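You operate a simulated robot arm through the tools that you are given. There is no shell and no other tool.

The job below is to be done with a simulated robot arm. You get a single attempt, and the scene is never put back.

## Task
Send the green crate on the rollers round the turn table and down the side rollers to the stop.
Fine: roll it on, free the table, swing it a quarter turn, lock it again, push the crate off; no lifting.

The check looks at the end state, three seconds after you hand in, the way a careful person would. Anything else that was tipped, shoved, dropped, spilled or broken makes it a failure.

## Robot
A 7-joint arm with a two-finger parallel gripper, fixed in place. Base frame: the origin is at the foot of the arm, x ahead of it, y to its left, z up; the work surface is at about z = 0.925. Units: m, rad, N and s.
Its first joint turns from -2.897 to 2.897 rad. Payload 4.4 kg.
The tool frame sits at the grasp point between the pads (the TCP): z along the fingers, y along the line on which they close. The tips reach 0.023 m beyond it. The gripper opens to 0.094 m. The fingers are 0.038 m wide and 0.01 m thick; the gripper's body (0.054 by 0.096 m) begins 0.039 m behind the TCP.
Orientation is that of the tool frame in the base frame, as a unit quaternion [x, y, z, w]. With the fingers straight down and closing along the base's y, the tool's x points along the base's -x, its y along +y and its z along -z.

## Interface
- The arm moves only by the tool nudge_tool. Its argument "motion" is a list of rows, each a list of 3 entries, a list of its own where there are three numbers: the shift along the base's x, y, z in mm, then the turn, a rotation vector about the base's x, y, z in rad, then the opening, from 0 (shut) to 1 (fully open). In form: [[[dx, dy, dz], [rx, ry, rz], fingers], ...]. A call has 1 to 20 rows; each row shifts and turns the commanded pose from where the row before left it. A row lasts 0.2 s, in which the tool goes at most 0.05 m and 0.15 rad; a call with a longer step from one row to the next is refused whole, and so is a gripper value outside its range. A pose out of reach is approached as far as the arm can. The call stops where the force on the tool passes 90 N (or 10 N more than at its start, if that is more) or the arm is blocked; 0.2 s more then pass. The fingers move at their own pace (about 0.072 m/s each) and stop on an object; they squeeze with about 24 N. The grip force told is the motor's: it shows also when the fingers shut on nothing. Time passes only in rows, and 0.2 s behind the last, so rows that do not move let the fingers close. The reply holds the time, the measured pose of the TCP, the force on the tool along the base axes, the opening and the grip force, in the units named above and with some noise, with the torque about the TCP (base axes, N m) and any sound that the robot's microphone picked up.
- Cameras (640 x 400 px; columns grow to the right, rows downward): "scene" is fixed at [0.3985, 0.6528, 1.487]; the picture's right is [0.19, 0.98, 0.00], its down [0.97, -0.18, -0.13] and it looks along [-0.13, 0.03, -0.99] (base axes); focal length 214 px, centre (320, 200). "wrist" rides on the gripper at [0.086, 0.016, -0.075] in the tool frame; the picture's right is [-0.18, 0.98, 0.00], its down [-0.58, -0.11, -0.81] and it looks along [-0.79, -0.15, 0.59] (tool axes); focal length 243 px, centre (320, 200). There is no depth. A picture from a camera that has moved, and an enlarged one, comes with that camera's place and axes in the base frame and with its lens.
- get_image(camera): a new picture of that camera. It takes no simulated time.
- close_up(camera, box): a new picture of the part [left, top, right, bottom] of that camera's present view, enlarged. It takes no simulated time.
- finish_job(): hands the job in; it is judged then, once.

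Places have to be worked out from the pictures, the camera data and where the tool is seen. Open the gripper and draw the arm clear of the work before you hand the job in, unless the task says otherwise.

The tools are called after "Call:" as a command line: name --argument value ..., lists and objects as JSON in quotes. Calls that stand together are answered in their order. nudge_tool: Moves the arm, as the interface text tells. Its arguments: {"type":"object","properties":{"motion":{"type":"array"}},"required":["motion"]} The other tools are called the same way: get_image (camera) takes a picture; close_up (camera, box) takes an enlarged picture of a part of a camera's view; finish_job () hands the job in.

At the start:

```text
time: 0.0
eef_pos: [0.5921, 0.4669, 1.1671]
tcp_rot: [0.0, 1.0, 0.0, 0.001]
wrist_force: [0.5, 0.0, -0.3]
torque: [0.0, -0.03, 0.01]
gripper_width: 0.0939
gripper_force: 0.1
```

scene: 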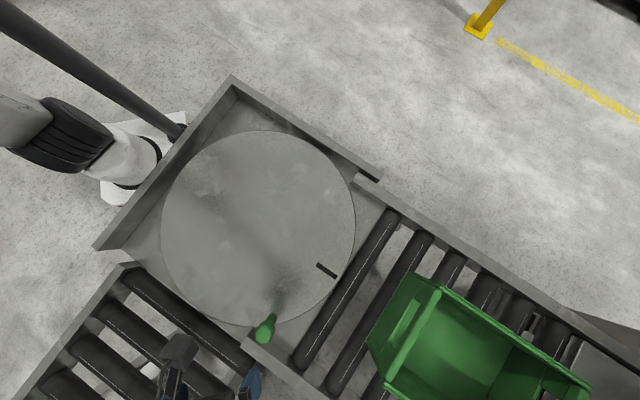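
wrist: 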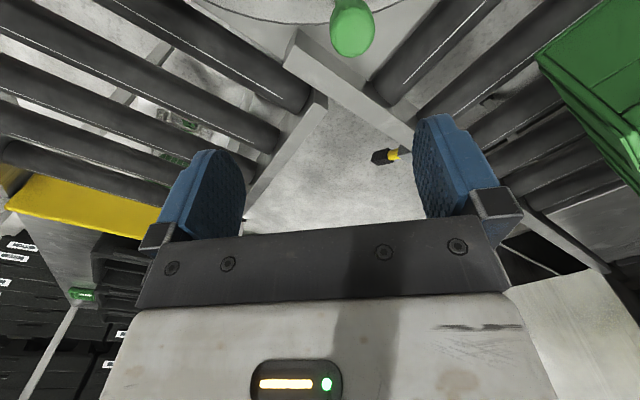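

I'll start with fresh views of the scene, enlarged around the turn table, the crate and the green knob.

Call:
get_image --camera "scene"

Call:
close_up --camera "scene" --box '[220, 230, 380, 330]'

Call:
close_up --camera "scene" --box '[340, 200, 640, 400]'

Call:
close_up --camera "scene" --box '[0, 220, 300, 400]'

Call:
close_up --camera "wrist" --box '[200, 0, 520, 200]'

```text
taken
```

scene: 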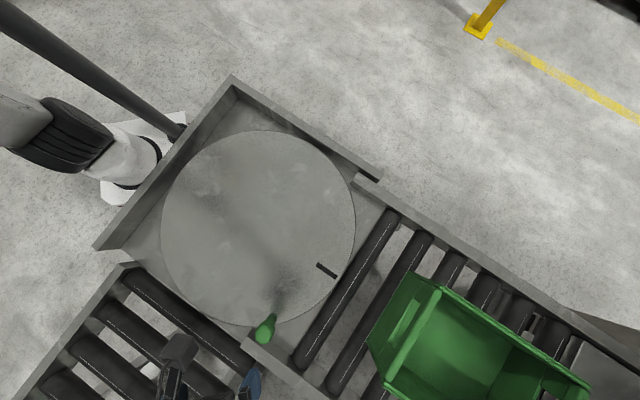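

```text
4.00 times, centred on (300, 280) of scene
camera zoom: at [0.3985, 0.6528, 1.487], right [0.19, 0.98, 0.0], down [0.97, -0.18, -0.13], along [-0.13, 0.03, -0.99], focal length 858 px, centre (400, -120)
```

zoom: 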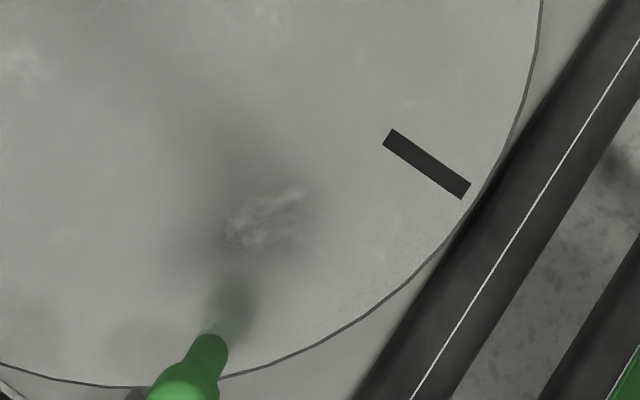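

```text
2.00 times, centred on (490, 300) of scene
camera zoom: at [0.3985, 0.6528, 1.487], right [0.19, 0.98, 0.0], down [0.97, -0.18, -0.13], along [-0.13, 0.03, -0.99], focal length 429 px, centre (-20, 0)
```

zoom: 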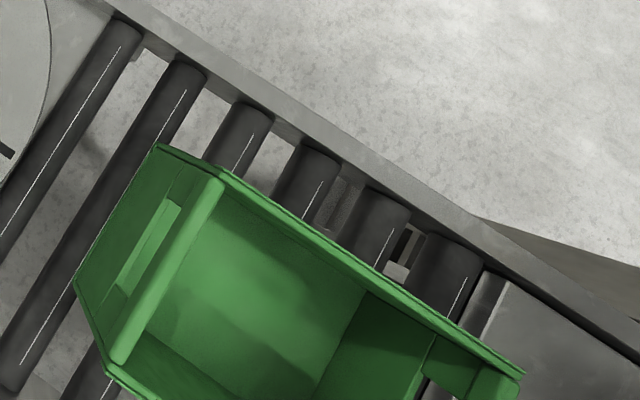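

```text
2.13 times, centred on (150, 310) of scene
camera zoom: at [0.3985, 0.6528, 1.487], right [0.19, 0.98, 0.0], down [0.97, -0.18, -0.13], along [-0.13, 0.03, -0.99], focal length 458 px, centre (683, -35)
```

zoom: 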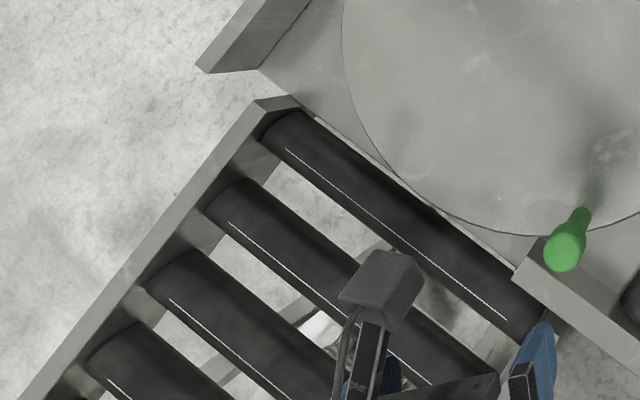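

```text
2.00 times, centred on (360, 100) of wrist
camera zoom: at [0.5071, 0.4836, 1.2413], right [0.18, 0.98, 0.0], down [0.58, -0.11, 0.81], along [0.79, -0.15, -0.59], focal length 485 px, centre (240, 400)
```

zoom: 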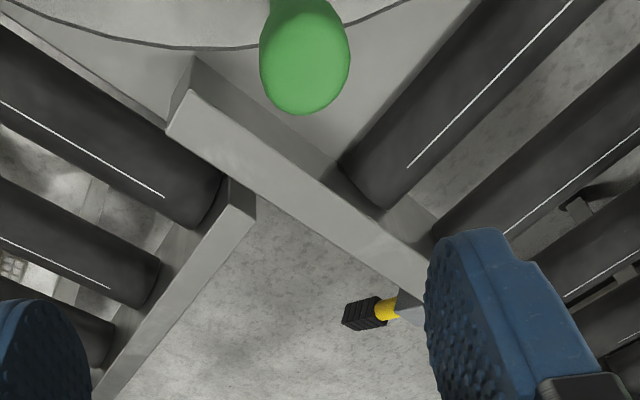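

The table centre looks to be near (0.36, 0.50), radius about 0.25. The infeed rollers run along about (0.74, 0.67) and the side rollers along about (0.66, -0.75). Next I'll zoom on the yellow/black handle and the yellow part in the wrist view.

Call:
close_up --camera "wrist" --box '[340, 120, 440, 190]'

Call:
close_up --camera "wrist" --box '[0, 100, 200, 400]'

Call:
close_up --camera "wrist" --box '[460, 0, 640, 280]'

Call:
close_up --camera "scene" --box '[230, 290, 330, 400]'

```text
5.71 times, centred on (390, 155) of wrist
camera zoom: at [0.5071, 0.4836, 1.2413], right [0.18, 0.98, 0.0], down [0.58, -0.11, 0.81], along [0.79, -0.15, -0.59], focal length 1386 px, centre (-80, 457)
```

zoom: 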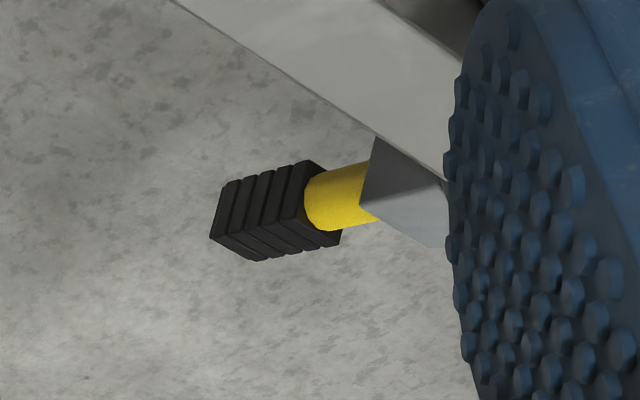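

```text
1.33 times, centred on (100, 250) of wrist
camera zoom: at [0.5071, 0.4836, 1.2413], right [0.18, 0.98, 0.0], down [0.58, -0.11, 0.81], along [0.79, -0.15, -0.59], focal length 324 px, centre (613, 133)
```

zoom: 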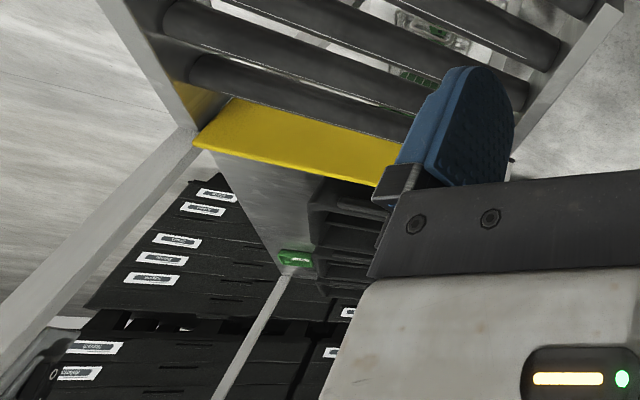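

```text
1.43 times, centred on (550, 140) of wrist
camera zoom: at [0.5071, 0.4836, 1.2413], right [0.18, 0.98, 0.0], down [0.58, -0.11, 0.81], along [0.79, -0.15, -0.59], focal length 347 px, centre (-9, 286)
```

zoom: 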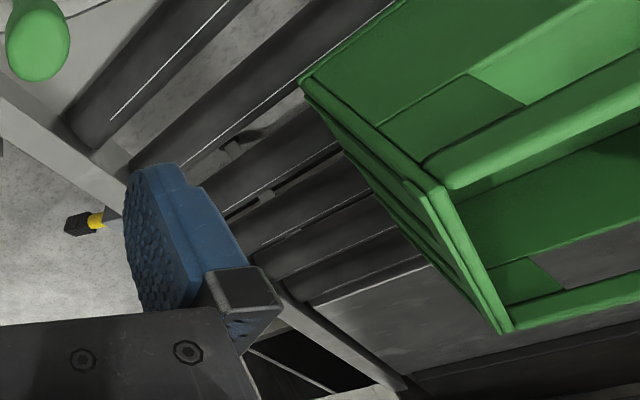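

```text
3.64 times, centred on (280, 345) of scene
camera zoom: at [0.3985, 0.6528, 1.487], right [0.19, 0.98, 0.0], down [0.97, -0.18, -0.13], along [-0.13, 0.03, -0.99], focal length 780 px, centre (466, -327)
```

zoom: 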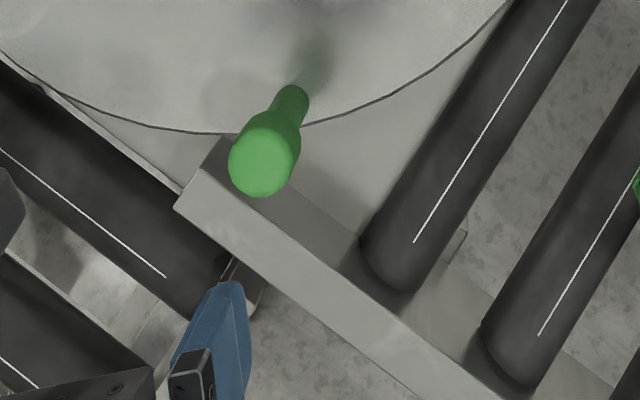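

The green knob is a vertical post at about (0.58, 0.50), with its head at about z 1.03. The yellow/black handle sticks out under the infeed rail. I'll move the wrist camera to see it and the side rollers from other angles.

Call:
nudge_tool --motion '[[[0, -30, 20], [0, 0, 0.13], 1], [[0, -30, 20], [0, 0, 0.13], 1], [[0, -30, 20], [0, 0, 0.13], 1], [[0, -30, 0], [0, 0, 0.13], 1]]'

Call:
get_image --camera "wrist"

Call:
get_image --camera "scene"

```text
time: 1.0
eef_pos: [0.5918, 0.3473, 1.2263]
tcp_rot: [-0.258, 0.966, 0.0, 0.0]
wrist_force: [0.5, -0.6, 0.4]
torque: [0.01, 0.02, -0.02]
gripper_width: 0.0941
gripper_force: 0.0
```

```text
taken
camera wrist: at [0.5102, 0.3182, 1.3011], right [-0.33, 0.94, 0.0], down [0.56, 0.2, 0.81], along [0.76, 0.27, -0.59], focal length 243 px, centre (320, 200)
```

wrist: 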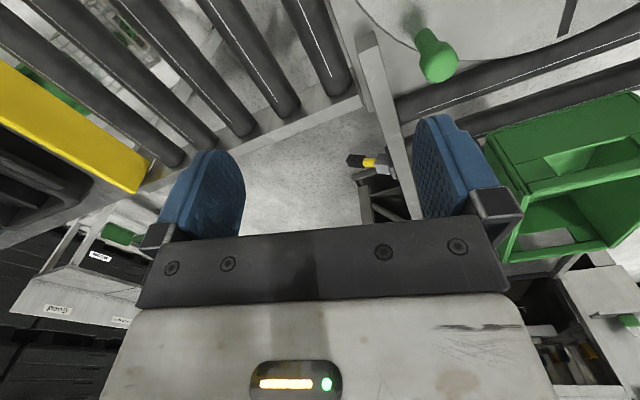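

```text
taken
```

scene: 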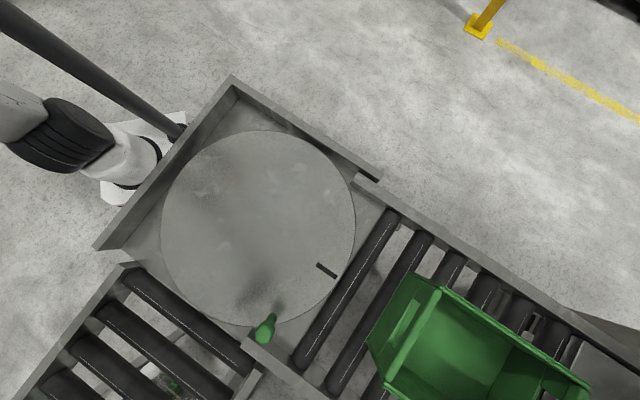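

Triangulating from the two views puts the yellow/black handle near (0.82, 0.54, 0.93), on the outer side of the infeed rail. I'll zoom in for detail.

Call:
close_up --camera "wrist" --box '[330, 20, 480, 220]'

Call:
close_up --camera "wrist" --box '[330, 130, 420, 200]'

Call:
close_up --camera "wrist" --box '[0, 0, 330, 200]'

Call:
close_up --camera "wrist" --box '[440, 60, 640, 280]'

Call:
close_up --camera "wrist" --box '[340, 0, 640, 160]'

```text
2.00 times, centred on (405, 120) of wrist
camera zoom: at [0.5102, 0.3182, 1.3011], right [-0.33, 0.94, 0.0], down [0.56, 0.2, 0.81], along [0.76, 0.27, -0.59], focal length 485 px, centre (150, 360)
```

zoom: 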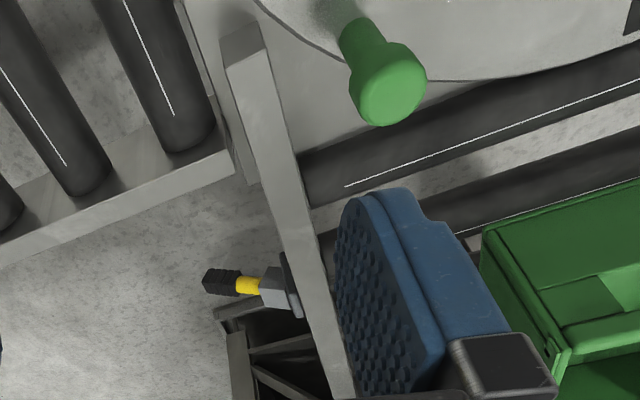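

```text
5.71 times, centred on (375, 165) of wrist
camera zoom: at [0.5102, 0.3182, 1.3011], right [-0.33, 0.94, 0.0], down [0.56, 0.2, 0.81], along [0.76, 0.27, -0.59], focal length 1386 px, centre (6, 400)
```

zoom: 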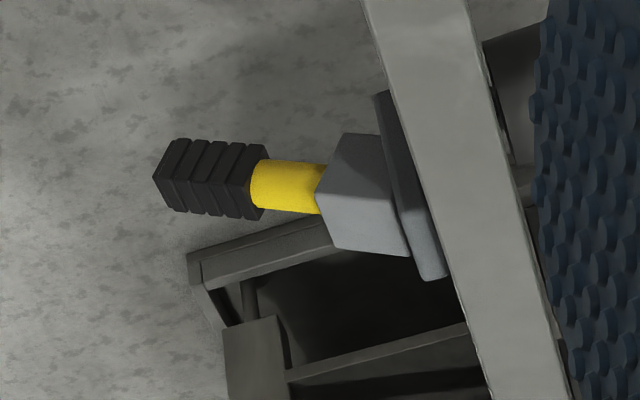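

```text
1.94 times, centred on (165, 100) of wrist
camera zoom: at [0.5102, 0.3182, 1.3011], right [-0.33, 0.94, 0.0], down [0.56, 0.2, 0.81], along [0.76, 0.27, -0.59], focal length 470 px, centre (621, 394)
```

zoom: 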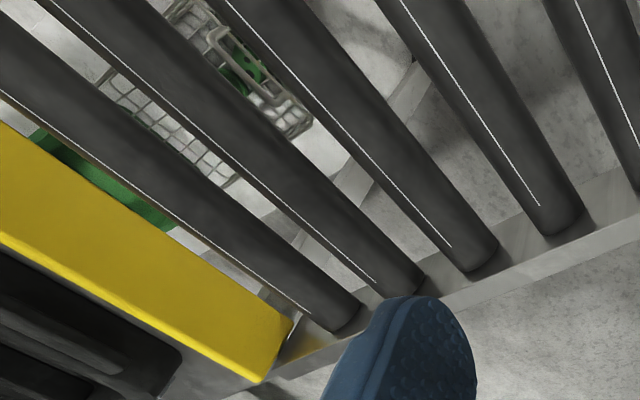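

```text
1.82 times, centred on (540, 170) of wrist
camera zoom: at [0.5102, 0.3182, 1.3011], right [-0.33, 0.94, 0.0], down [0.56, 0.2, 0.81], along [0.76, 0.27, -0.59], focal length 441 px, centre (-80, 254)
```

zoom: 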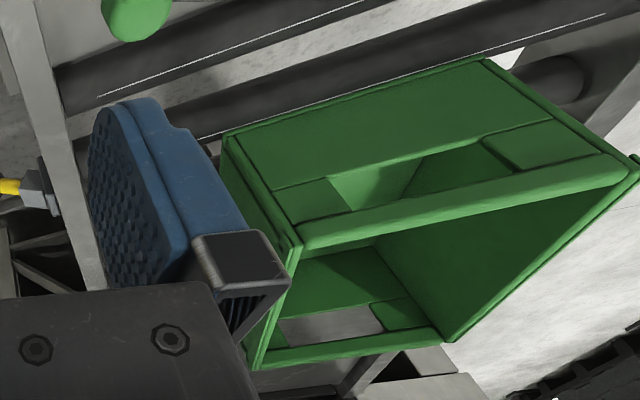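

```text
2.13 times, centred on (490, 80) of wrist
camera zoom: at [0.5102, 0.3182, 1.3011], right [-0.33, 0.94, 0.0], down [0.56, 0.2, 0.81], along [0.76, 0.27, -0.59], focal length 518 px, centre (-43, 456)
```

zoom: 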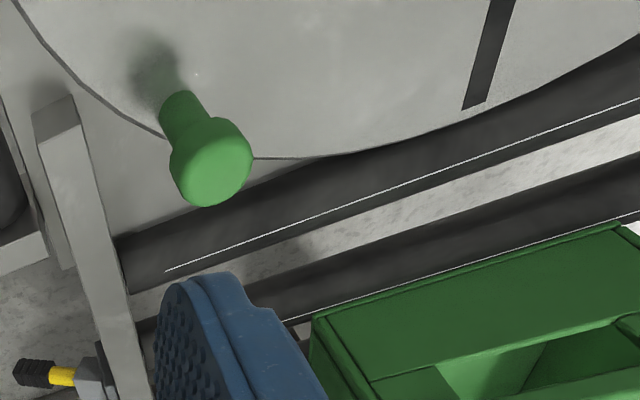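

The handle has a black grip and a yellow shaft in a grey hex body, and it sits somewhere near (0.86, 0.55, 0.88), at the edge of my reach. I'll move the wrist camera closer in the open space between the two conveyors to see what it is.

Call:
nudge_tool --motion '[[[20, 10, -30], [0, 0, 0], 1], [[20, 10, -30], [0, 0, 0], 1], [[20, 10, -30], [0, 0, 0], 1], [[20, 10, -30], [0, 0, 0], 1]]'

Call:
get_image --camera "wrist"

Call:
get_image --camera "scene"

```text
time: 2.0
eef_pos: [0.6748, 0.386, 1.1061]
tcp_rot: [-0.257, 0.966, 0.001, 0.001]
wrist_force: [-0.1, -0.1, 0.0]
torque: [0.06, 0.0, -0.01]
gripper_width: 0.094
gripper_force: 0.1
```

```text
taken
camera wrist: at [0.5911, 0.3581, 1.1814], right [-0.33, 0.94, 0.0], down [0.56, 0.19, 0.81], along [0.76, 0.27, -0.59], focal length 243 px, centre (320, 200)
```

wrist: 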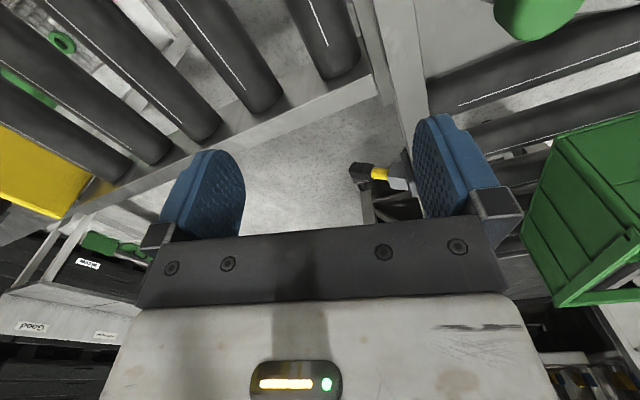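

```text
taken
```

scene: 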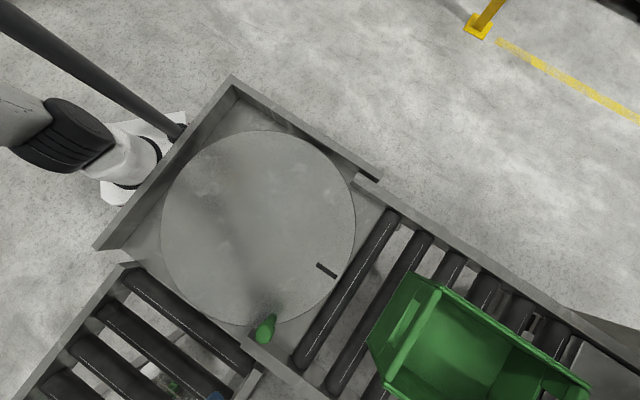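

Call:
close_up --camera "wrist" --box '[330, 130, 440, 230]'

Call:
close_up --camera "wrist" --box '[340, 0, 440, 100]'

```text
4.00 times, centred on (385, 180) of wrist
camera zoom: at [0.5911, 0.3581, 1.1814], right [-0.33, 0.94, 0.0], down [0.56, 0.19, 0.81], along [0.76, 0.27, -0.59], focal length 970 px, centre (60, 280)
```

zoom: 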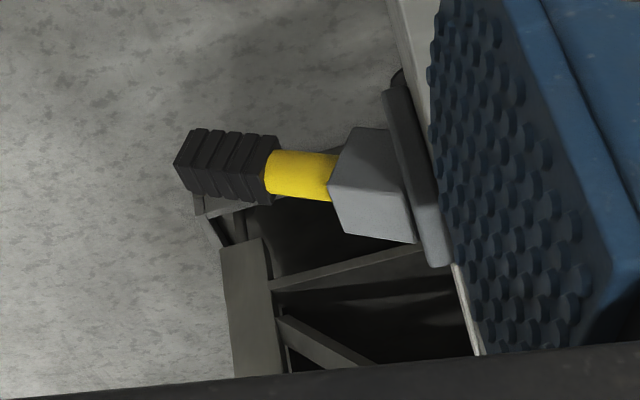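

```text
4.00 times, centred on (390, 50) of wrist
camera zoom: at [0.5911, 0.3581, 1.1814], right [-0.33, 0.94, 0.0], down [0.56, 0.19, 0.81], along [0.76, 0.27, -0.59], focal length 970 px, centre (40, 800)
```

zoom: 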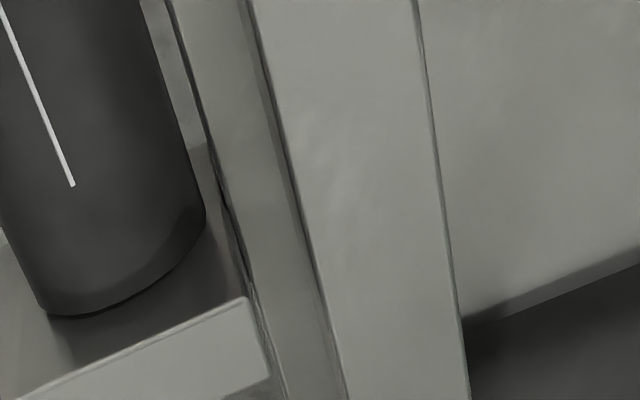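

Triangulation puts its hub at about (0.84, 0.57, 0.91) and its grip end at about (0.90, 0.53, 0.85), so it points out and slightly down. Before deciding which part is the lock, I'll look at the green knob's base from the side.

Call:
nudge_tool --motion '[[[-30, 5, 15], [0, 0, 0], 1], [[-40, 15, 0], [0, 0, 0], 1], [[-45, 15, 0], [0, 0, 0], 1], [[-45, 15, 0], [0, 0, 0], 1], [[-45, 25, 0], [0, 0, 0], 1], [[0, 5, -40], [0, 0, 0], 1], [[0, 0, -40], [0, 0, 0], 1]]'

Call:
get_image --camera "wrist"

Call:
close_up --camera "wrist" --box '[230, 80, 430, 240]'

```text
refused: row 5 steps farther than a row can; nothing moved
```

```text
taken
camera wrist: at [0.5911, 0.3581, 1.1814], right [-0.33, 0.94, 0.0], down [0.56, 0.19, 0.81], along [0.76, 0.27, -0.59], focal length 243 px, centre (320, 200)
```

wrist: 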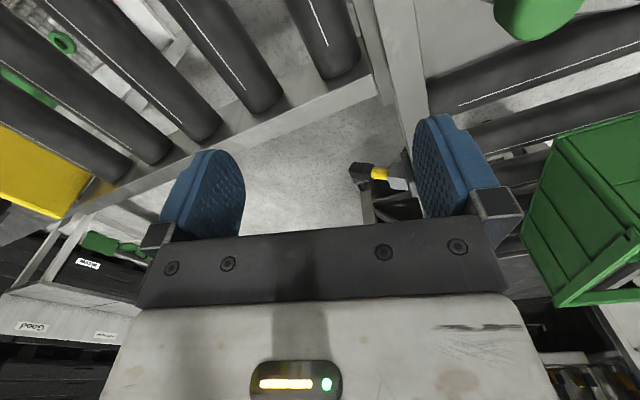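

```text
2.50 times, centred on (330, 160) of wrist
camera zoom: at [0.5911, 0.3581, 1.1814], right [-0.33, 0.94, 0.0], down [0.56, 0.19, 0.81], along [0.76, 0.27, -0.59], focal length 606 px, centre (295, 300)
```

zoom: 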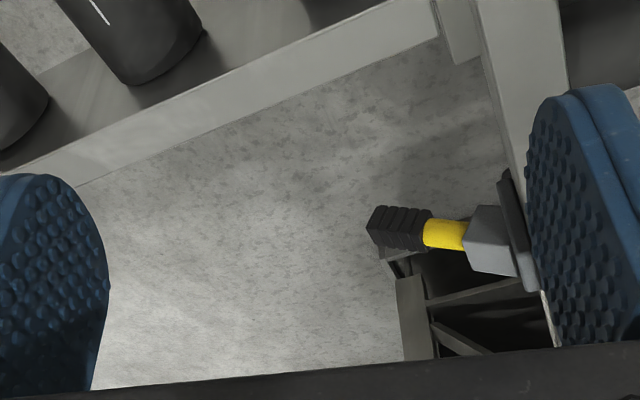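

Row 5 of that call was slightly longer than a row allows, so nothing moved. I'll repeat the same path with shorter steps.

Call:
nudge_tool --motion '[[[-30, 5, 15], [0, 0, 0], 1], [[-40, 15, 0], [0, 0, 0], 1], [[-40, 15, 0], [0, 0, 0], 1], [[-40, 15, 0], [0, 0, 0], 1], [[-40, 20, 0], [0, 0, 0], 1], [[-15, 10, -40], [0, 0, 0], 1], [[0, 0, -40], [0, 0, 0], 1]]'

Call:
get_image --camera "wrist"

Call:
close_up --camera "wrist" --box '[230, 80, 430, 240]'

```text
time: 3.6
eef_pos: [0.4682, 0.4667, 1.0427]
tcp_rot: [-0.257, 0.966, -0.001, 0.0]
wrist_force: [-0.2, 0.3, 0.3]
torque: [0.0, 0.01, 0.02]
gripper_width: 0.0941
gripper_force: 0.1
```

```text
taken
camera wrist: at [0.3852, 0.4379, 1.117], right [-0.33, 0.94, 0.0], down [0.56, 0.19, 0.81], along [0.76, 0.27, -0.59], focal length 243 px, centre (320, 200)
```

wrist: 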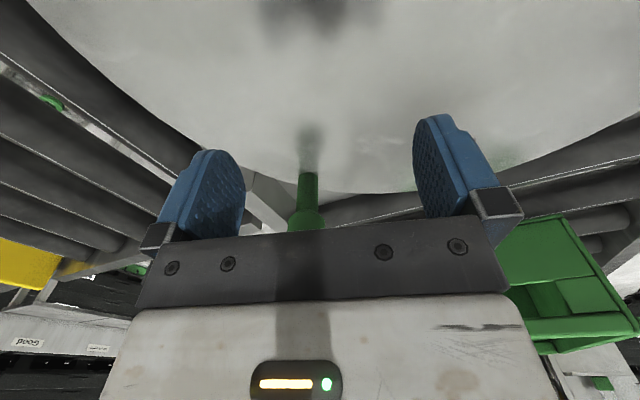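

```text
2.50 times, centred on (330, 160) of wrist
camera zoom: at [0.3852, 0.4379, 1.117], right [-0.33, 0.94, 0.0], down [0.56, 0.19, 0.81], along [0.76, 0.27, -0.59], focal length 606 px, centre (295, 300)
```

zoom: 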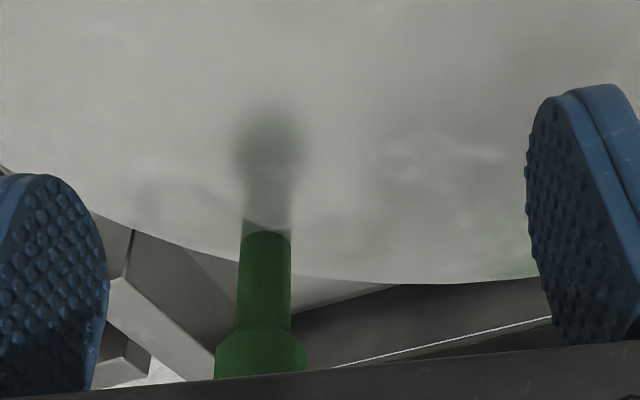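

The post is a plain green cylinder standing on the rim of the table. I'll go back for a closer, more head-on look at the lever and its mounting from the gap between the conveyors.

Call:
nudge_tool --motion '[[[0, 0, 45], [0, 0, 0], 1], [[0, -5, 45], [0, 0, 0], 1], [[40, -12, 0], [0, 0, 0.1], 1], [[45, -14, 0], [0, 0, 0.1], 1], [[45, -14, 0], [0, 0, 0.1], 1], [[45, -14, 0], [0, 0, 0.1], 1], [[45, -14, 0], [0, 0, 0.1], 1], [[45, -5, -20], [0, 0, 0.1], 1], [[0, 0, -45], [0, 0, 0], 1], [[0, 0, -30], [0, 0, 0], 1]]'

Call:
get_image --camera "wrist"

Call:
close_up --camera "wrist" --box '[220, 60, 440, 240]'

```text
time: 5.8
eef_pos: [0.7332, 0.3879, 1.0375]
tcp_rot: [-0.531, 0.848, 0.0, -0.001]
wrist_force: [0.3, 0.6, 0.8]
torque: [0.01, 0.0, 0.04]
gripper_width: 0.0943
gripper_force: 0.1
```

```text
taken
camera wrist: at [0.6823, 0.3179, 1.112], right [-0.8, 0.59, 0.0], down [0.35, 0.48, 0.81], along [0.48, 0.65, -0.59], focal length 243 px, centre (320, 200)
```

wrist: 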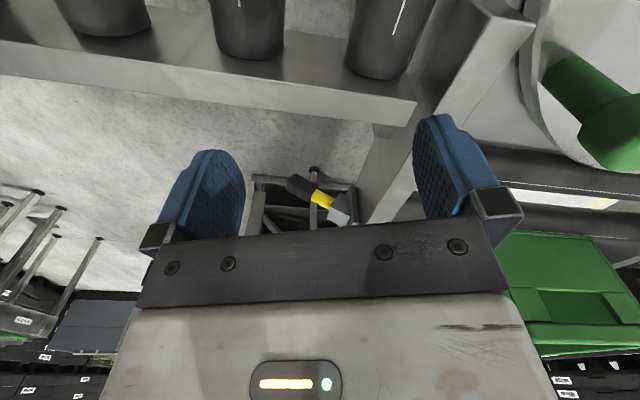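

```text
2.22 times, centred on (330, 150) of wrist
camera zoom: at [0.6823, 0.3179, 1.112], right [-0.8, 0.59, 0.0], down [0.35, 0.48, 0.81], along [0.48, 0.65, -0.59], focal length 539 px, centre (298, 311)
```

zoom: 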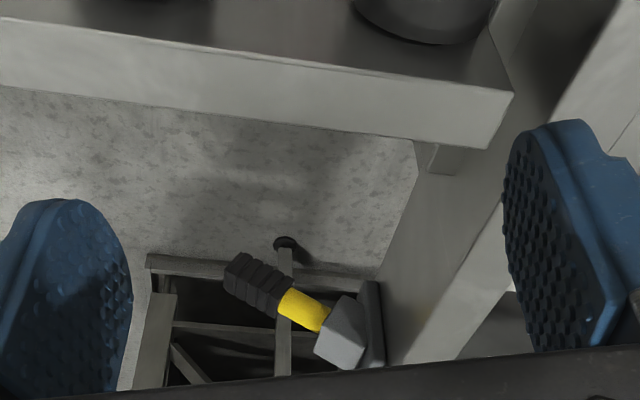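

The lever hub is at about (0.835, 0.57, 0.915), and the grip slopes down to about (0.90, 0.534, 0.852). Now I'll look down the infeed at the crate front and between the rollers for any gate or catch that this lever might work.

Call:
nudge_tool --motion '[[[0, 0, 45], [0, 0, 0], 1], [[0, 0, 45], [0, 0, 0], 1], [[-30, 20, 30], [0, 0, 0], 1], [[-35, 30, 10], [0, 0, 0], 1], [[-35, 30, 0], [0, 0, 0], 1], [[-35, 30, 0], [0, 0, 0], 1], [[-30, 30, 0], [0, 0, 0], 1], [[-20, 30, 0], [0, 0, 0], 1]]'

Call:
get_image --camera "wrist"

Call:
get_image --camera "scene"

```text
time: 7.6
eef_pos: [0.5488, 0.5615, 1.1662]
tcp_rot: [-0.531, 0.847, -0.001, 0.0]
wrist_force: [0.9, -0.4, -0.1]
torque: [0.02, -0.01, 0.05]
gripper_width: 0.094
gripper_force: 0.1
```

```text
taken
camera wrist: at [0.4969, 0.4895, 1.2414], right [-0.8, 0.59, 0.0], down [0.35, 0.48, 0.81], along [0.48, 0.65, -0.59], focal length 243 px, centre (320, 200)
```

wrist: 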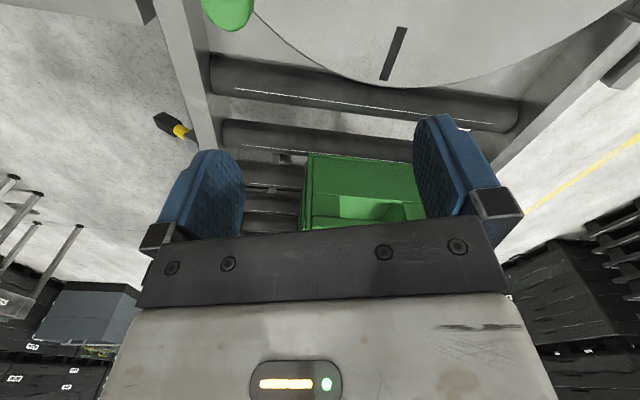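

```text
taken
```

scene: 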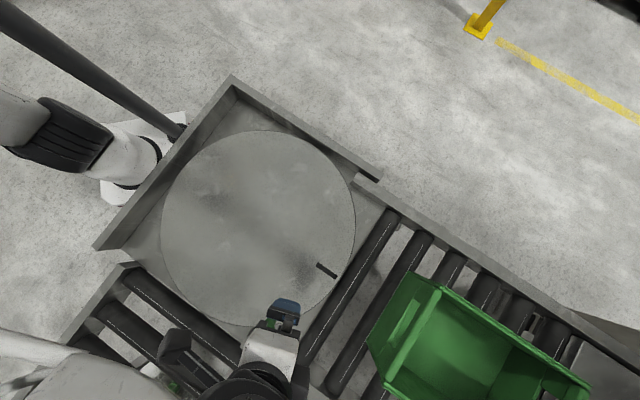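

Call:
close_up --camera "wrist" --box '[140, 90, 440, 250]'

Call:
close_up --camera "wrist" --box '[220, 120, 330, 200]'

Call:
close_up --camera "scene" --box '[350, 250, 600, 400]'

```text
2.13 times, centred on (290, 170) of wrist
camera zoom: at [0.4969, 0.4895, 1.2414], right [-0.8, 0.59, 0.0], down [0.35, 0.48, 0.81], along [0.48, 0.65, -0.59], focal length 518 px, centre (384, 264)
```

zoom: 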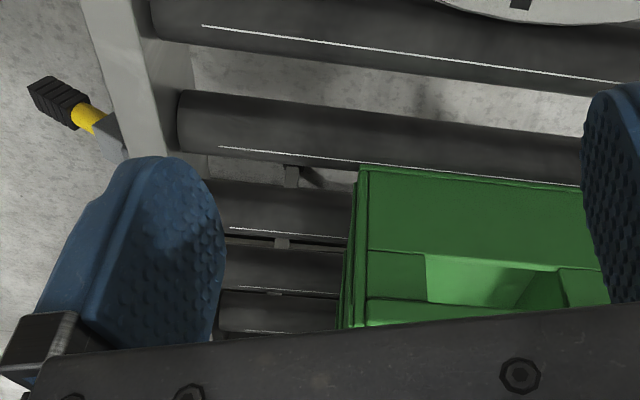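

```text
5.00 times, centred on (275, 160) of wrist
camera zoom: at [0.4969, 0.4895, 1.2414], right [-0.8, 0.59, 0.0], down [0.35, 0.48, 0.81], along [0.48, 0.65, -0.59], focal length 1213 px, centre (545, 400)
```

zoom: 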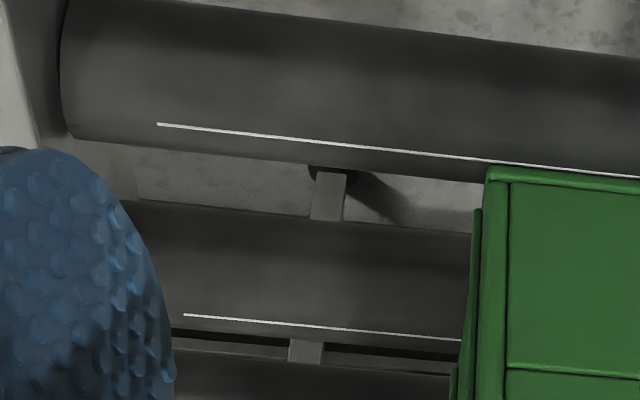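

```text
2.56 times, centred on (475, 325) of scene
camera zoom: at [0.3985, 0.6528, 1.487], right [0.19, 0.98, 0.0], down [0.97, -0.18, -0.13], along [-0.13, 0.03, -0.99], focal length 549 px, centre (-77, -120)
```

zoom: 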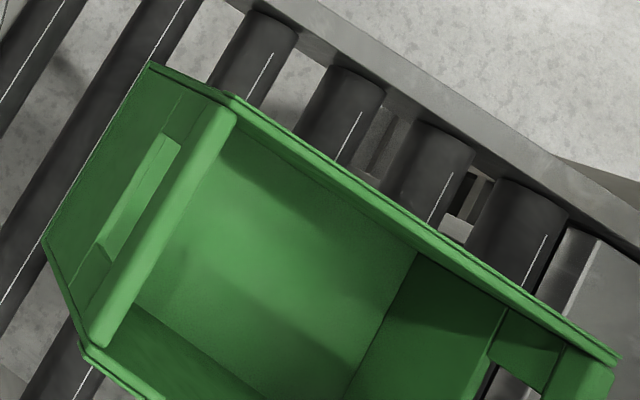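

I see no gate on the infeed: the crate is an open bin about 0.30 × 0.20 × 0.145 m, with its front rim near (0.62, 0.79, 1.065), just past my straight-down reach. I'll move up over it to pin down the rim before gripping.

Call:
nudge_tool --motion '[[[5, 30, 25], [0, 0, 0], 1], [[5, 30, 25], [0, 0, 0], 1], [[5, 35, 25], [0, 0, 0], 1], [[5, 35, 15], [0, 0, 0], 1]]'

Call:
get_image --camera "wrist"

Call:
close_up --camera "wrist" --box '[200, 0, 500, 200]'

```text
time: 8.6
eef_pos: [0.5676, 0.6914, 1.2559]
tcp_rot: [-0.531, 0.848, 0.0, 0.0]
wrist_force: [0.4, -0.3, -0.3]
torque: [0.0, 0.0, 0.01]
gripper_width: 0.0938
gripper_force: 0.0
```

```text
taken
camera wrist: at [0.5162, 0.6204, 1.331], right [-0.8, 0.59, 0.0], down [0.35, 0.48, 0.81], along [0.48, 0.65, -0.59], focal length 243 px, centre (320, 200)
```

wrist: 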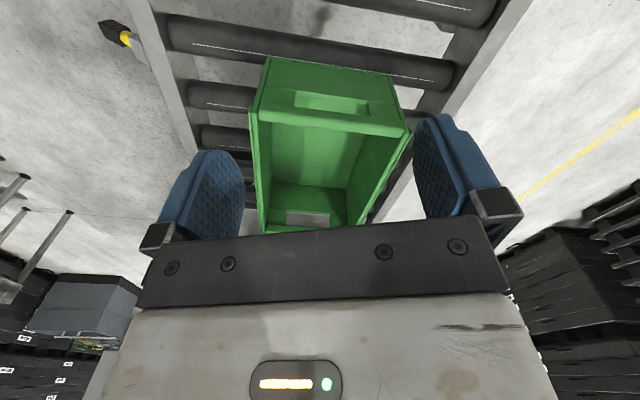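

```text
2.00 times, centred on (350, 100) of wrist
camera zoom: at [0.5162, 0.6204, 1.331], right [-0.8, 0.59, 0.0], down [0.35, 0.48, 0.81], along [0.48, 0.65, -0.59], focal length 485 px, centre (260, 400)
```

zoom: 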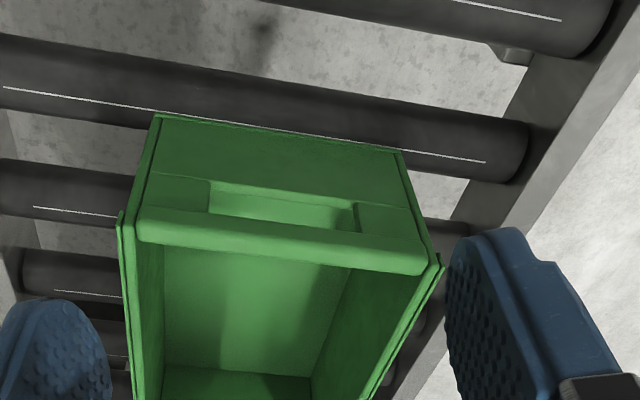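

The front rim bar is about 0.19 m long and centred near (0.615, 0.786, 1.065); the lane axis lies at about 43.5°. I'll turn the gripper so it closes along the lane axis while staying high above the crate.

Call:
nudge_tool --motion '[[[0, 5, 0], [0, 0, 0.1345], 1], [[0, 5, 0], [0, 0, 0.1345], 1], [[0, 5, 0], [0, 0, 0.1345], 1], [[0, 5, 0], [0, 0, 0.1345], 1], [[0, 5, 0], [0, 0, 0.1345], 1], [[5, 5, -10], [0, 0, 0.1345], 1], [[5, 5, -10], [0, 0, 0.1345], 1], [[5, 5, -10], [0, 0, 0.1345], 1], [[5, 5, -10], [0, 0, 0.1345], 1]]'

Call:
get_image --camera "wrist"

Call:
get_image --camera "scene"

```text
time: 10.6
eef_pos: [0.5884, 0.7339, 1.2158]
tcp_rot: [0.92, -0.393, 0.0, 0.0]
wrist_force: [0.4, -0.8, -0.3]
torque: [-0.02, 0.0, 0.01]
gripper_width: 0.0939
gripper_force: 0.1
```

```text
taken
camera wrist: at [0.6368, 0.6606, 1.2911], right [-0.84, -0.55, 0.0], down [-0.32, 0.5, 0.81], along [-0.44, 0.68, -0.59], focal length 243 px, centre (320, 200)
```

wrist: 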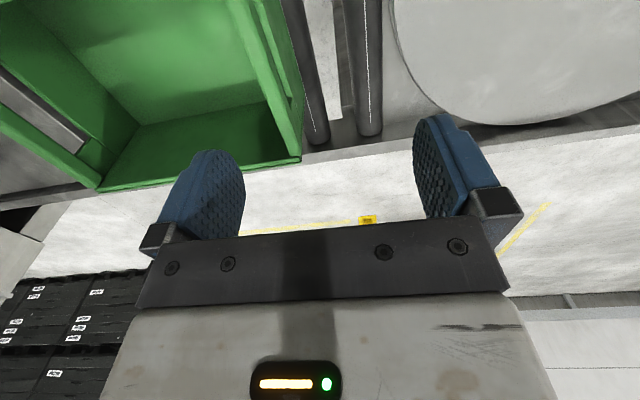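

```text
taken
```

scene: 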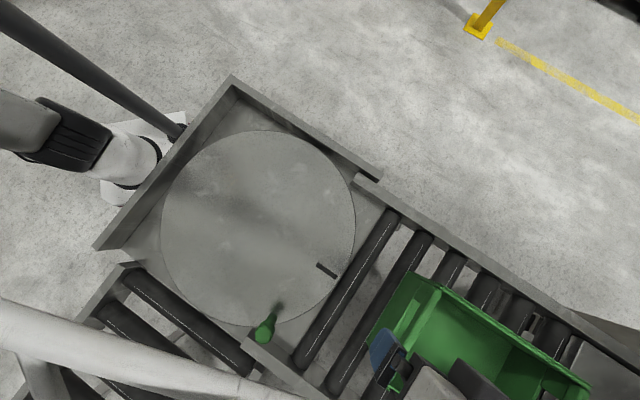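

Orientation is as commanded. Now I'll tilt the tool outward by about 0.25 rad and bring it above the front rim, staying about 5 cm clear.

Call:
nudge_tool --motion '[[[10, 18, -20], [0.086, -0.0907, 0], 1], [[10, 18, -20], [0.086, -0.0907, 0], 1], [[9, 18, -20], [0, 0, 0], 1], [[0, 0, -10], [0, 0, 0], 1]]'

Call:
get_image --camera "wrist"

Call:
close_up --camera "scene" --box '[300, 230, 560, 400]'

```text
time: 11.6
eef_pos: [0.6186, 0.7874, 1.1471]
tcp_rot: [0.912, -0.391, 0.05, -0.115]
wrist_force: [-0.2, 0.2, 0.0]
torque: [-0.03, -0.01, 0.03]
gripper_width: 0.094
gripper_force: 0.0
```

```text
taken
camera wrist: at [0.6524, 0.7018, 1.2148], right [-0.82, -0.52, -0.24], down [-0.47, 0.36, 0.81], along [-0.34, 0.77, -0.54], focal length 243 px, centre (320, 200)
```

wrist: 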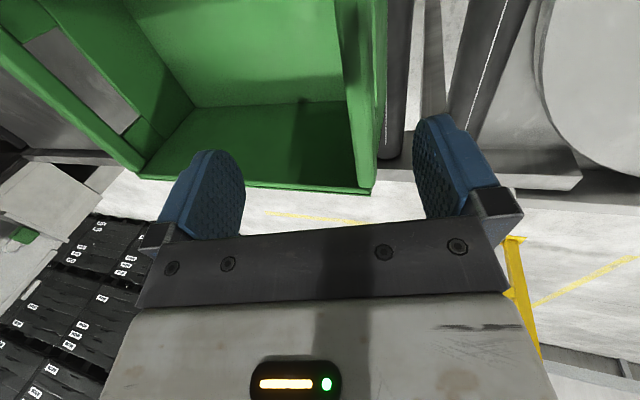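

```text
2.35 times, centred on (430, 315) of scene
camera zoom: at [0.3985, 0.6528, 1.487], right [0.19, 0.98, 0.0], down [0.97, -0.18, -0.13], along [-0.13, 0.03, -0.99], focal length 505 px, centre (61, -71)
```

zoom: 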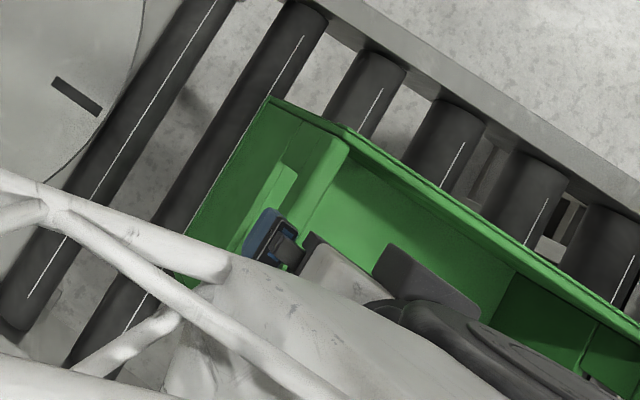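

The tilted pose is reached. I'll zoom in on the wrist view to centre the fingers over the rim bar before going down.

Call:
close_up --camera "wrist" --box '[220, 0, 460, 200]'

```text
2.00 times, centred on (340, 100) of wrist
camera zoom: at [0.6524, 0.7018, 1.2148], right [-0.82, -0.52, -0.24], down [-0.47, 0.36, 0.81], along [-0.34, 0.77, -0.54], focal length 485 px, centre (280, 400)
```

zoom: 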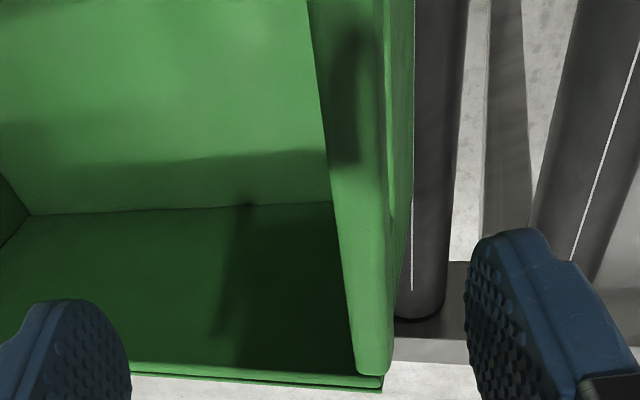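

The rim bar is about 2 cm wide and lies about 6 mm toward the table from my finger midline. I'll correct that, go down over the bar, and close.

Call:
nudge_tool --motion '[[[-4.5, -4, -20], [0, 0, 0], 1], [[0, 0, -30], [0, 0, 0], 1], [[0, 0, -30], [0, 0, 0], 1], [[0, 0, -20], [0, 0, 0], 1]]'

Call:
get_image --camera "wrist"

```text
time: 12.6
eef_pos: [0.6128, 0.7844, 1.0462]
tcp_rot: [0.912, -0.391, 0.049, -0.115]
wrist_force: [-0.4, -0.5, 0.8]
torque: [-0.01, 0.02, 0.0]
gripper_width: 0.094
gripper_force: 0.0
```

```text
taken
camera wrist: at [0.6478, 0.6989, 1.1148], right [-0.82, -0.52, -0.24], down [-0.47, 0.36, 0.81], along [-0.34, 0.77, -0.54], focal length 243 px, centre (320, 200)
```

wrist: 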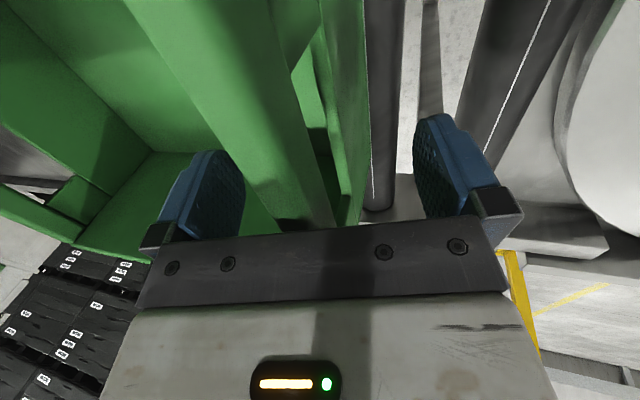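

The rim bar lies between the two fingers. I'll close on it and read the width and force.

Call:
nudge_tool --motion '[[[0, 0, 0], [0, 0, 0], 0], [[0, 0, 0], [0, 0, 0], 0], [[0, 0, 0], [0, 0, 0], 0], [[0, 0, 0], [0, 0, 0], 0], [[0, 0, 0], [0, 0, 0], 0]]'

Call:
get_image --camera "wrist"

Call:
get_image --camera "scene"

```text
time: 13.8
eef_pos: [0.6129, 0.7846, 1.0463]
tcp_rot: [0.912, -0.391, 0.049, -0.115]
wrist_force: [-0.7, 0.8, 3.0]
torque: [-0.24, 0.24, 0.36]
gripper_width: 0.0196
gripper_force: 23.4
```

```text
taken
camera wrist: at [0.6477, 0.6988, 1.1149], right [-0.82, -0.52, -0.24], down [-0.47, 0.36, 0.81], along [-0.34, 0.77, -0.54], focal length 243 px, centre (320, 200)
```

wrist: 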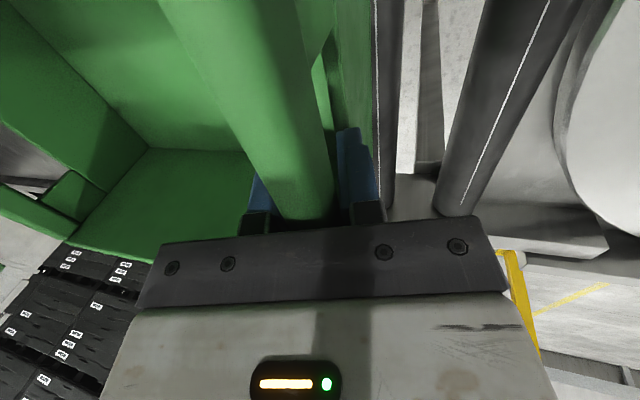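

```text
taken
```

scene: 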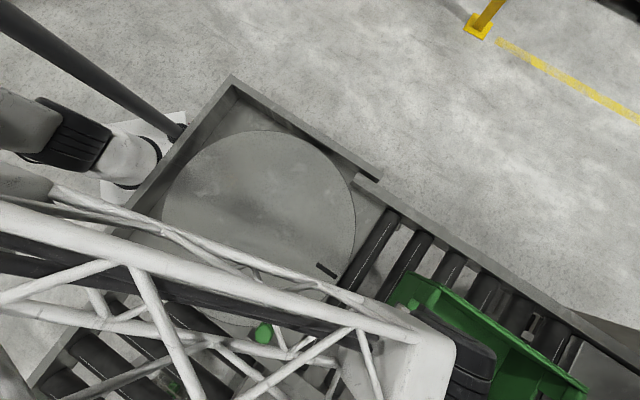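

The grip is firm on the 2 cm rim. I'll start with a short gentle pull along the lane toward the table and check the force.

Call:
nudge_tool --motion '[[[-5, -4.7, 0], [0, 0, 0], 0], [[-9, -8.5, 0], [0, 0, 0], 0], [[-12, -11.4, 0], [0, 0, 0], 0], [[-12, -11.4, 0], [0, 0, 0], 0]]'

Call:
get_image --camera "scene"

Call:
get_image --camera "wrist"

```text
time: 14.8
eef_pos: [0.5749, 0.7479, 1.0466]
tcp_rot: [0.911, -0.392, 0.05, -0.115]
wrist_force: [1.3, -1.5, 3.6]
torque: [-0.13, 0.25, -0.34]
gripper_width: 0.0196
gripper_force: 24.6
```

```text
taken
```

scene: 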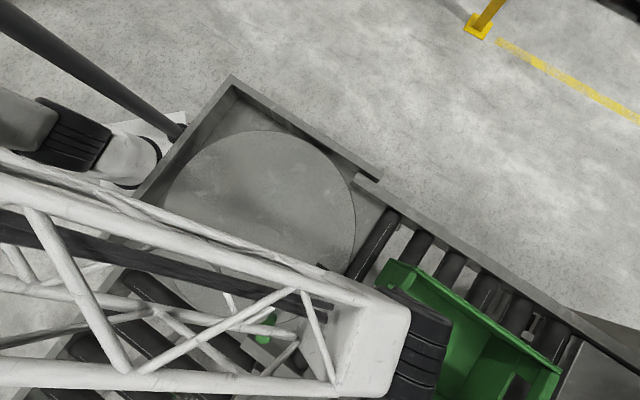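

```text
taken
camera wrist: at [0.6098, 0.6621, 1.1147], right [-0.82, -0.52, -0.24], down [-0.47, 0.36, 0.81], along [-0.34, 0.77, -0.54], focal length 243 px, centre (320, 200)
```

wrist: 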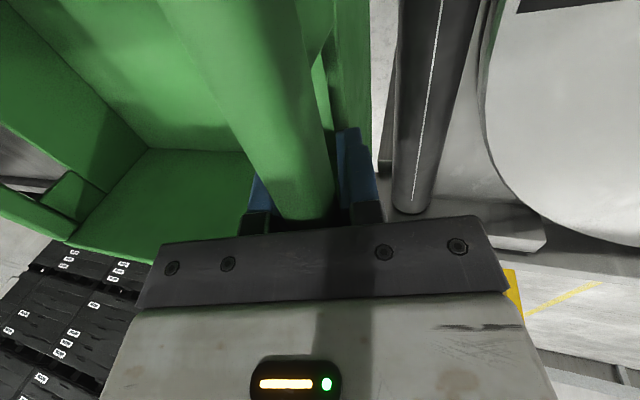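

The crate rolls freely with only about 2 N of pull, and the grip holds. I'll keep pulling along the lane with small centring, watching for any catch as it moves onto the deck.

Call:
nudge_tool --motion '[[[-12, -12.3, 0], [0, 0, 0], 0], [[-15, -15.5, 0], [0, 0, 0], 0], [[-16, -16.7, 0], [0, 0, 0], 0], [[-16, -16.7, 0], [0, 0, 0], 0], [[-16, -16.7, 0], [0, 0, 0], 0], [[-16, -16.7, 0], [0, 0, 0], 0], [[-12, -12.5, 0], [0, 0, 0], 0]]'

Call:
get_image --camera "scene"

Call:
get_image --camera "wrist"

```text
time: 16.4
eef_pos: [0.4719, 0.6405, 1.0471]
tcp_rot: [0.912, -0.391, 0.05, -0.115]
wrist_force: [-0.4, -0.1, -3.3]
torque: [-0.27, -0.01, 0.2]
gripper_width: 0.0196
gripper_force: 24.1
```

```text
taken
```

scene: 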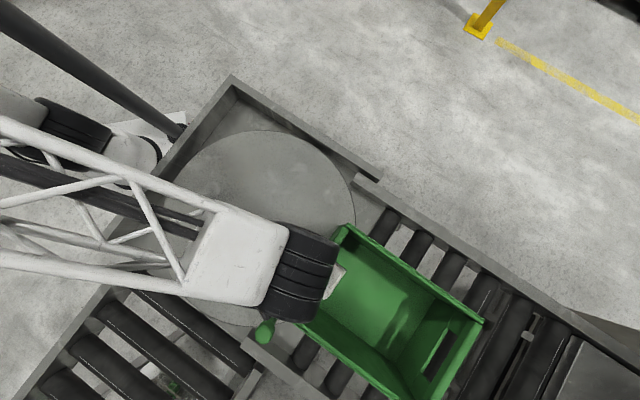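

```text
taken
camera wrist: at [0.507, 0.5543, 1.1156], right [-0.82, -0.52, -0.24], down [-0.47, 0.36, 0.81], along [-0.34, 0.77, -0.54], focal length 243 px, centre (320, 200)
```

wrist: 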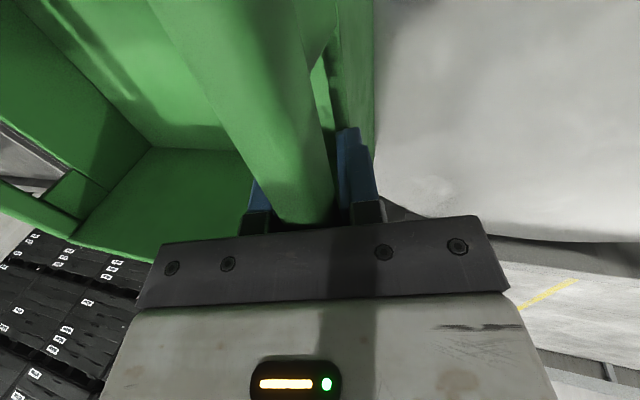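

The crate is passing onto the table smoothly and stays clear of the green post. I'll continue pulling, easing slightly toward the table centre at about (0.355, 0.499).

Call:
nudge_tool --motion '[[[-12, -13, 0], [0, 0, 0], 0], [[-16, -17.3, 0], [0, 0, 0], 0], [[-16, -17.3, 0], [0, 0, 0], 0], [[-16, -17.3, 0], [0, 0, 0], 0], [[-16, -17.3, 0], [0, 0, 0], 0], [[-16, -17.3, 0], [0, 0, 0], 0], [[-16, -17.3, 0], [0, 0, 0], 0], [[-12, -13, 0], [0, 0, 0], 0]]'

Call:
get_image --camera "scene"

```text
time: 18.2
eef_pos: [0.3511, 0.5111, 1.0465]
tcp_rot: [0.912, -0.39, 0.049, -0.115]
wrist_force: [0.3, 0.0, -4.9]
torque: [-0.38, 0.31, -0.12]
gripper_width: 0.0195
gripper_force: 24.1
```

```text
taken
```

scene: 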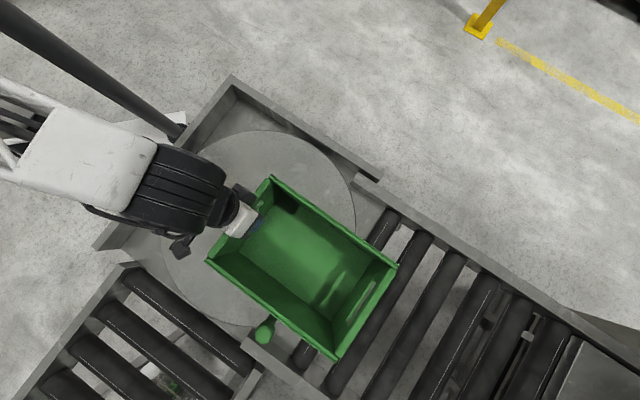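

The whole crate is visible now, centred near (0.458, 0.610) and aligned with the lane. It needs about 0.15 m more to sit on the table centre at (0.355, 0.499).

Call:
nudge_tool --motion '[[[-11, -11.6, 0], [0, 0, 0], 0], [[-16, -17.1, 0], [0, 0, 0], 0], [[-16, -17.1, 0], [0, 0, 0], 0], [[-16, -17.1, 0], [0, 0, 0], 0], [[-16, -17.1, 0], [0, 0, 0], 0], [[-14, -15, 0], [0, 0, 0], 0], [[-10, -10.6, 0], [0, 0, 0], 0], [[-4.7, -5.2, 0], [0, 0, 0], 0]]'

Call:
get_image --camera "scene"

Call:
get_image --camera "wrist"

```text
time: 20.0
eef_pos: [0.2484, 0.3994, 1.0454]
tcp_rot: [0.912, -0.391, 0.049, -0.115]
wrist_force: [-1.3, 0.2, -3.4]
torque: [-0.07, 0.42, 0.18]
gripper_width: 0.0191
gripper_force: 24.2
```

```text
taken
```

scene: 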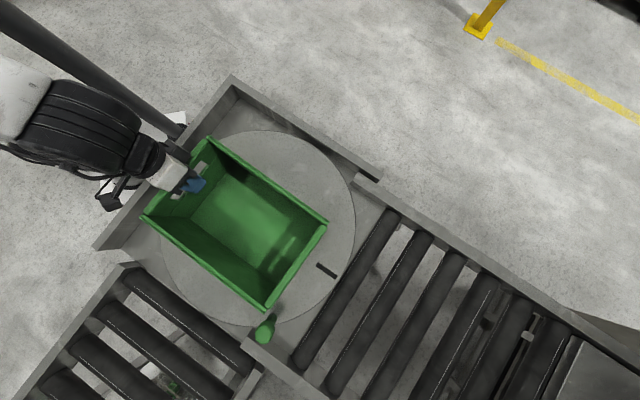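

```text
taken
camera wrist: at [0.2831, 0.3141, 1.1146], right [-0.82, -0.52, -0.24], down [-0.47, 0.36, 0.81], along [-0.34, 0.77, -0.54], focal length 243 px, centre (320, 200)
```

wrist: 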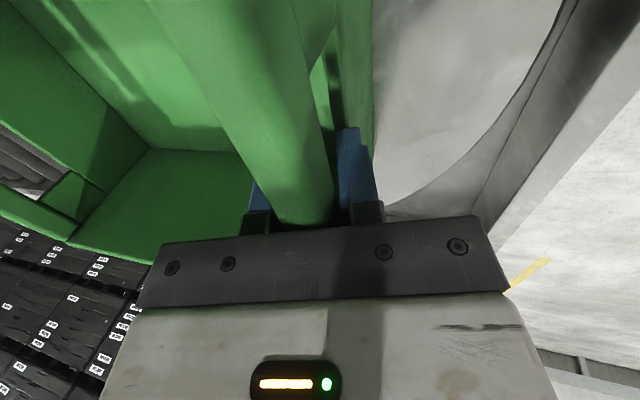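

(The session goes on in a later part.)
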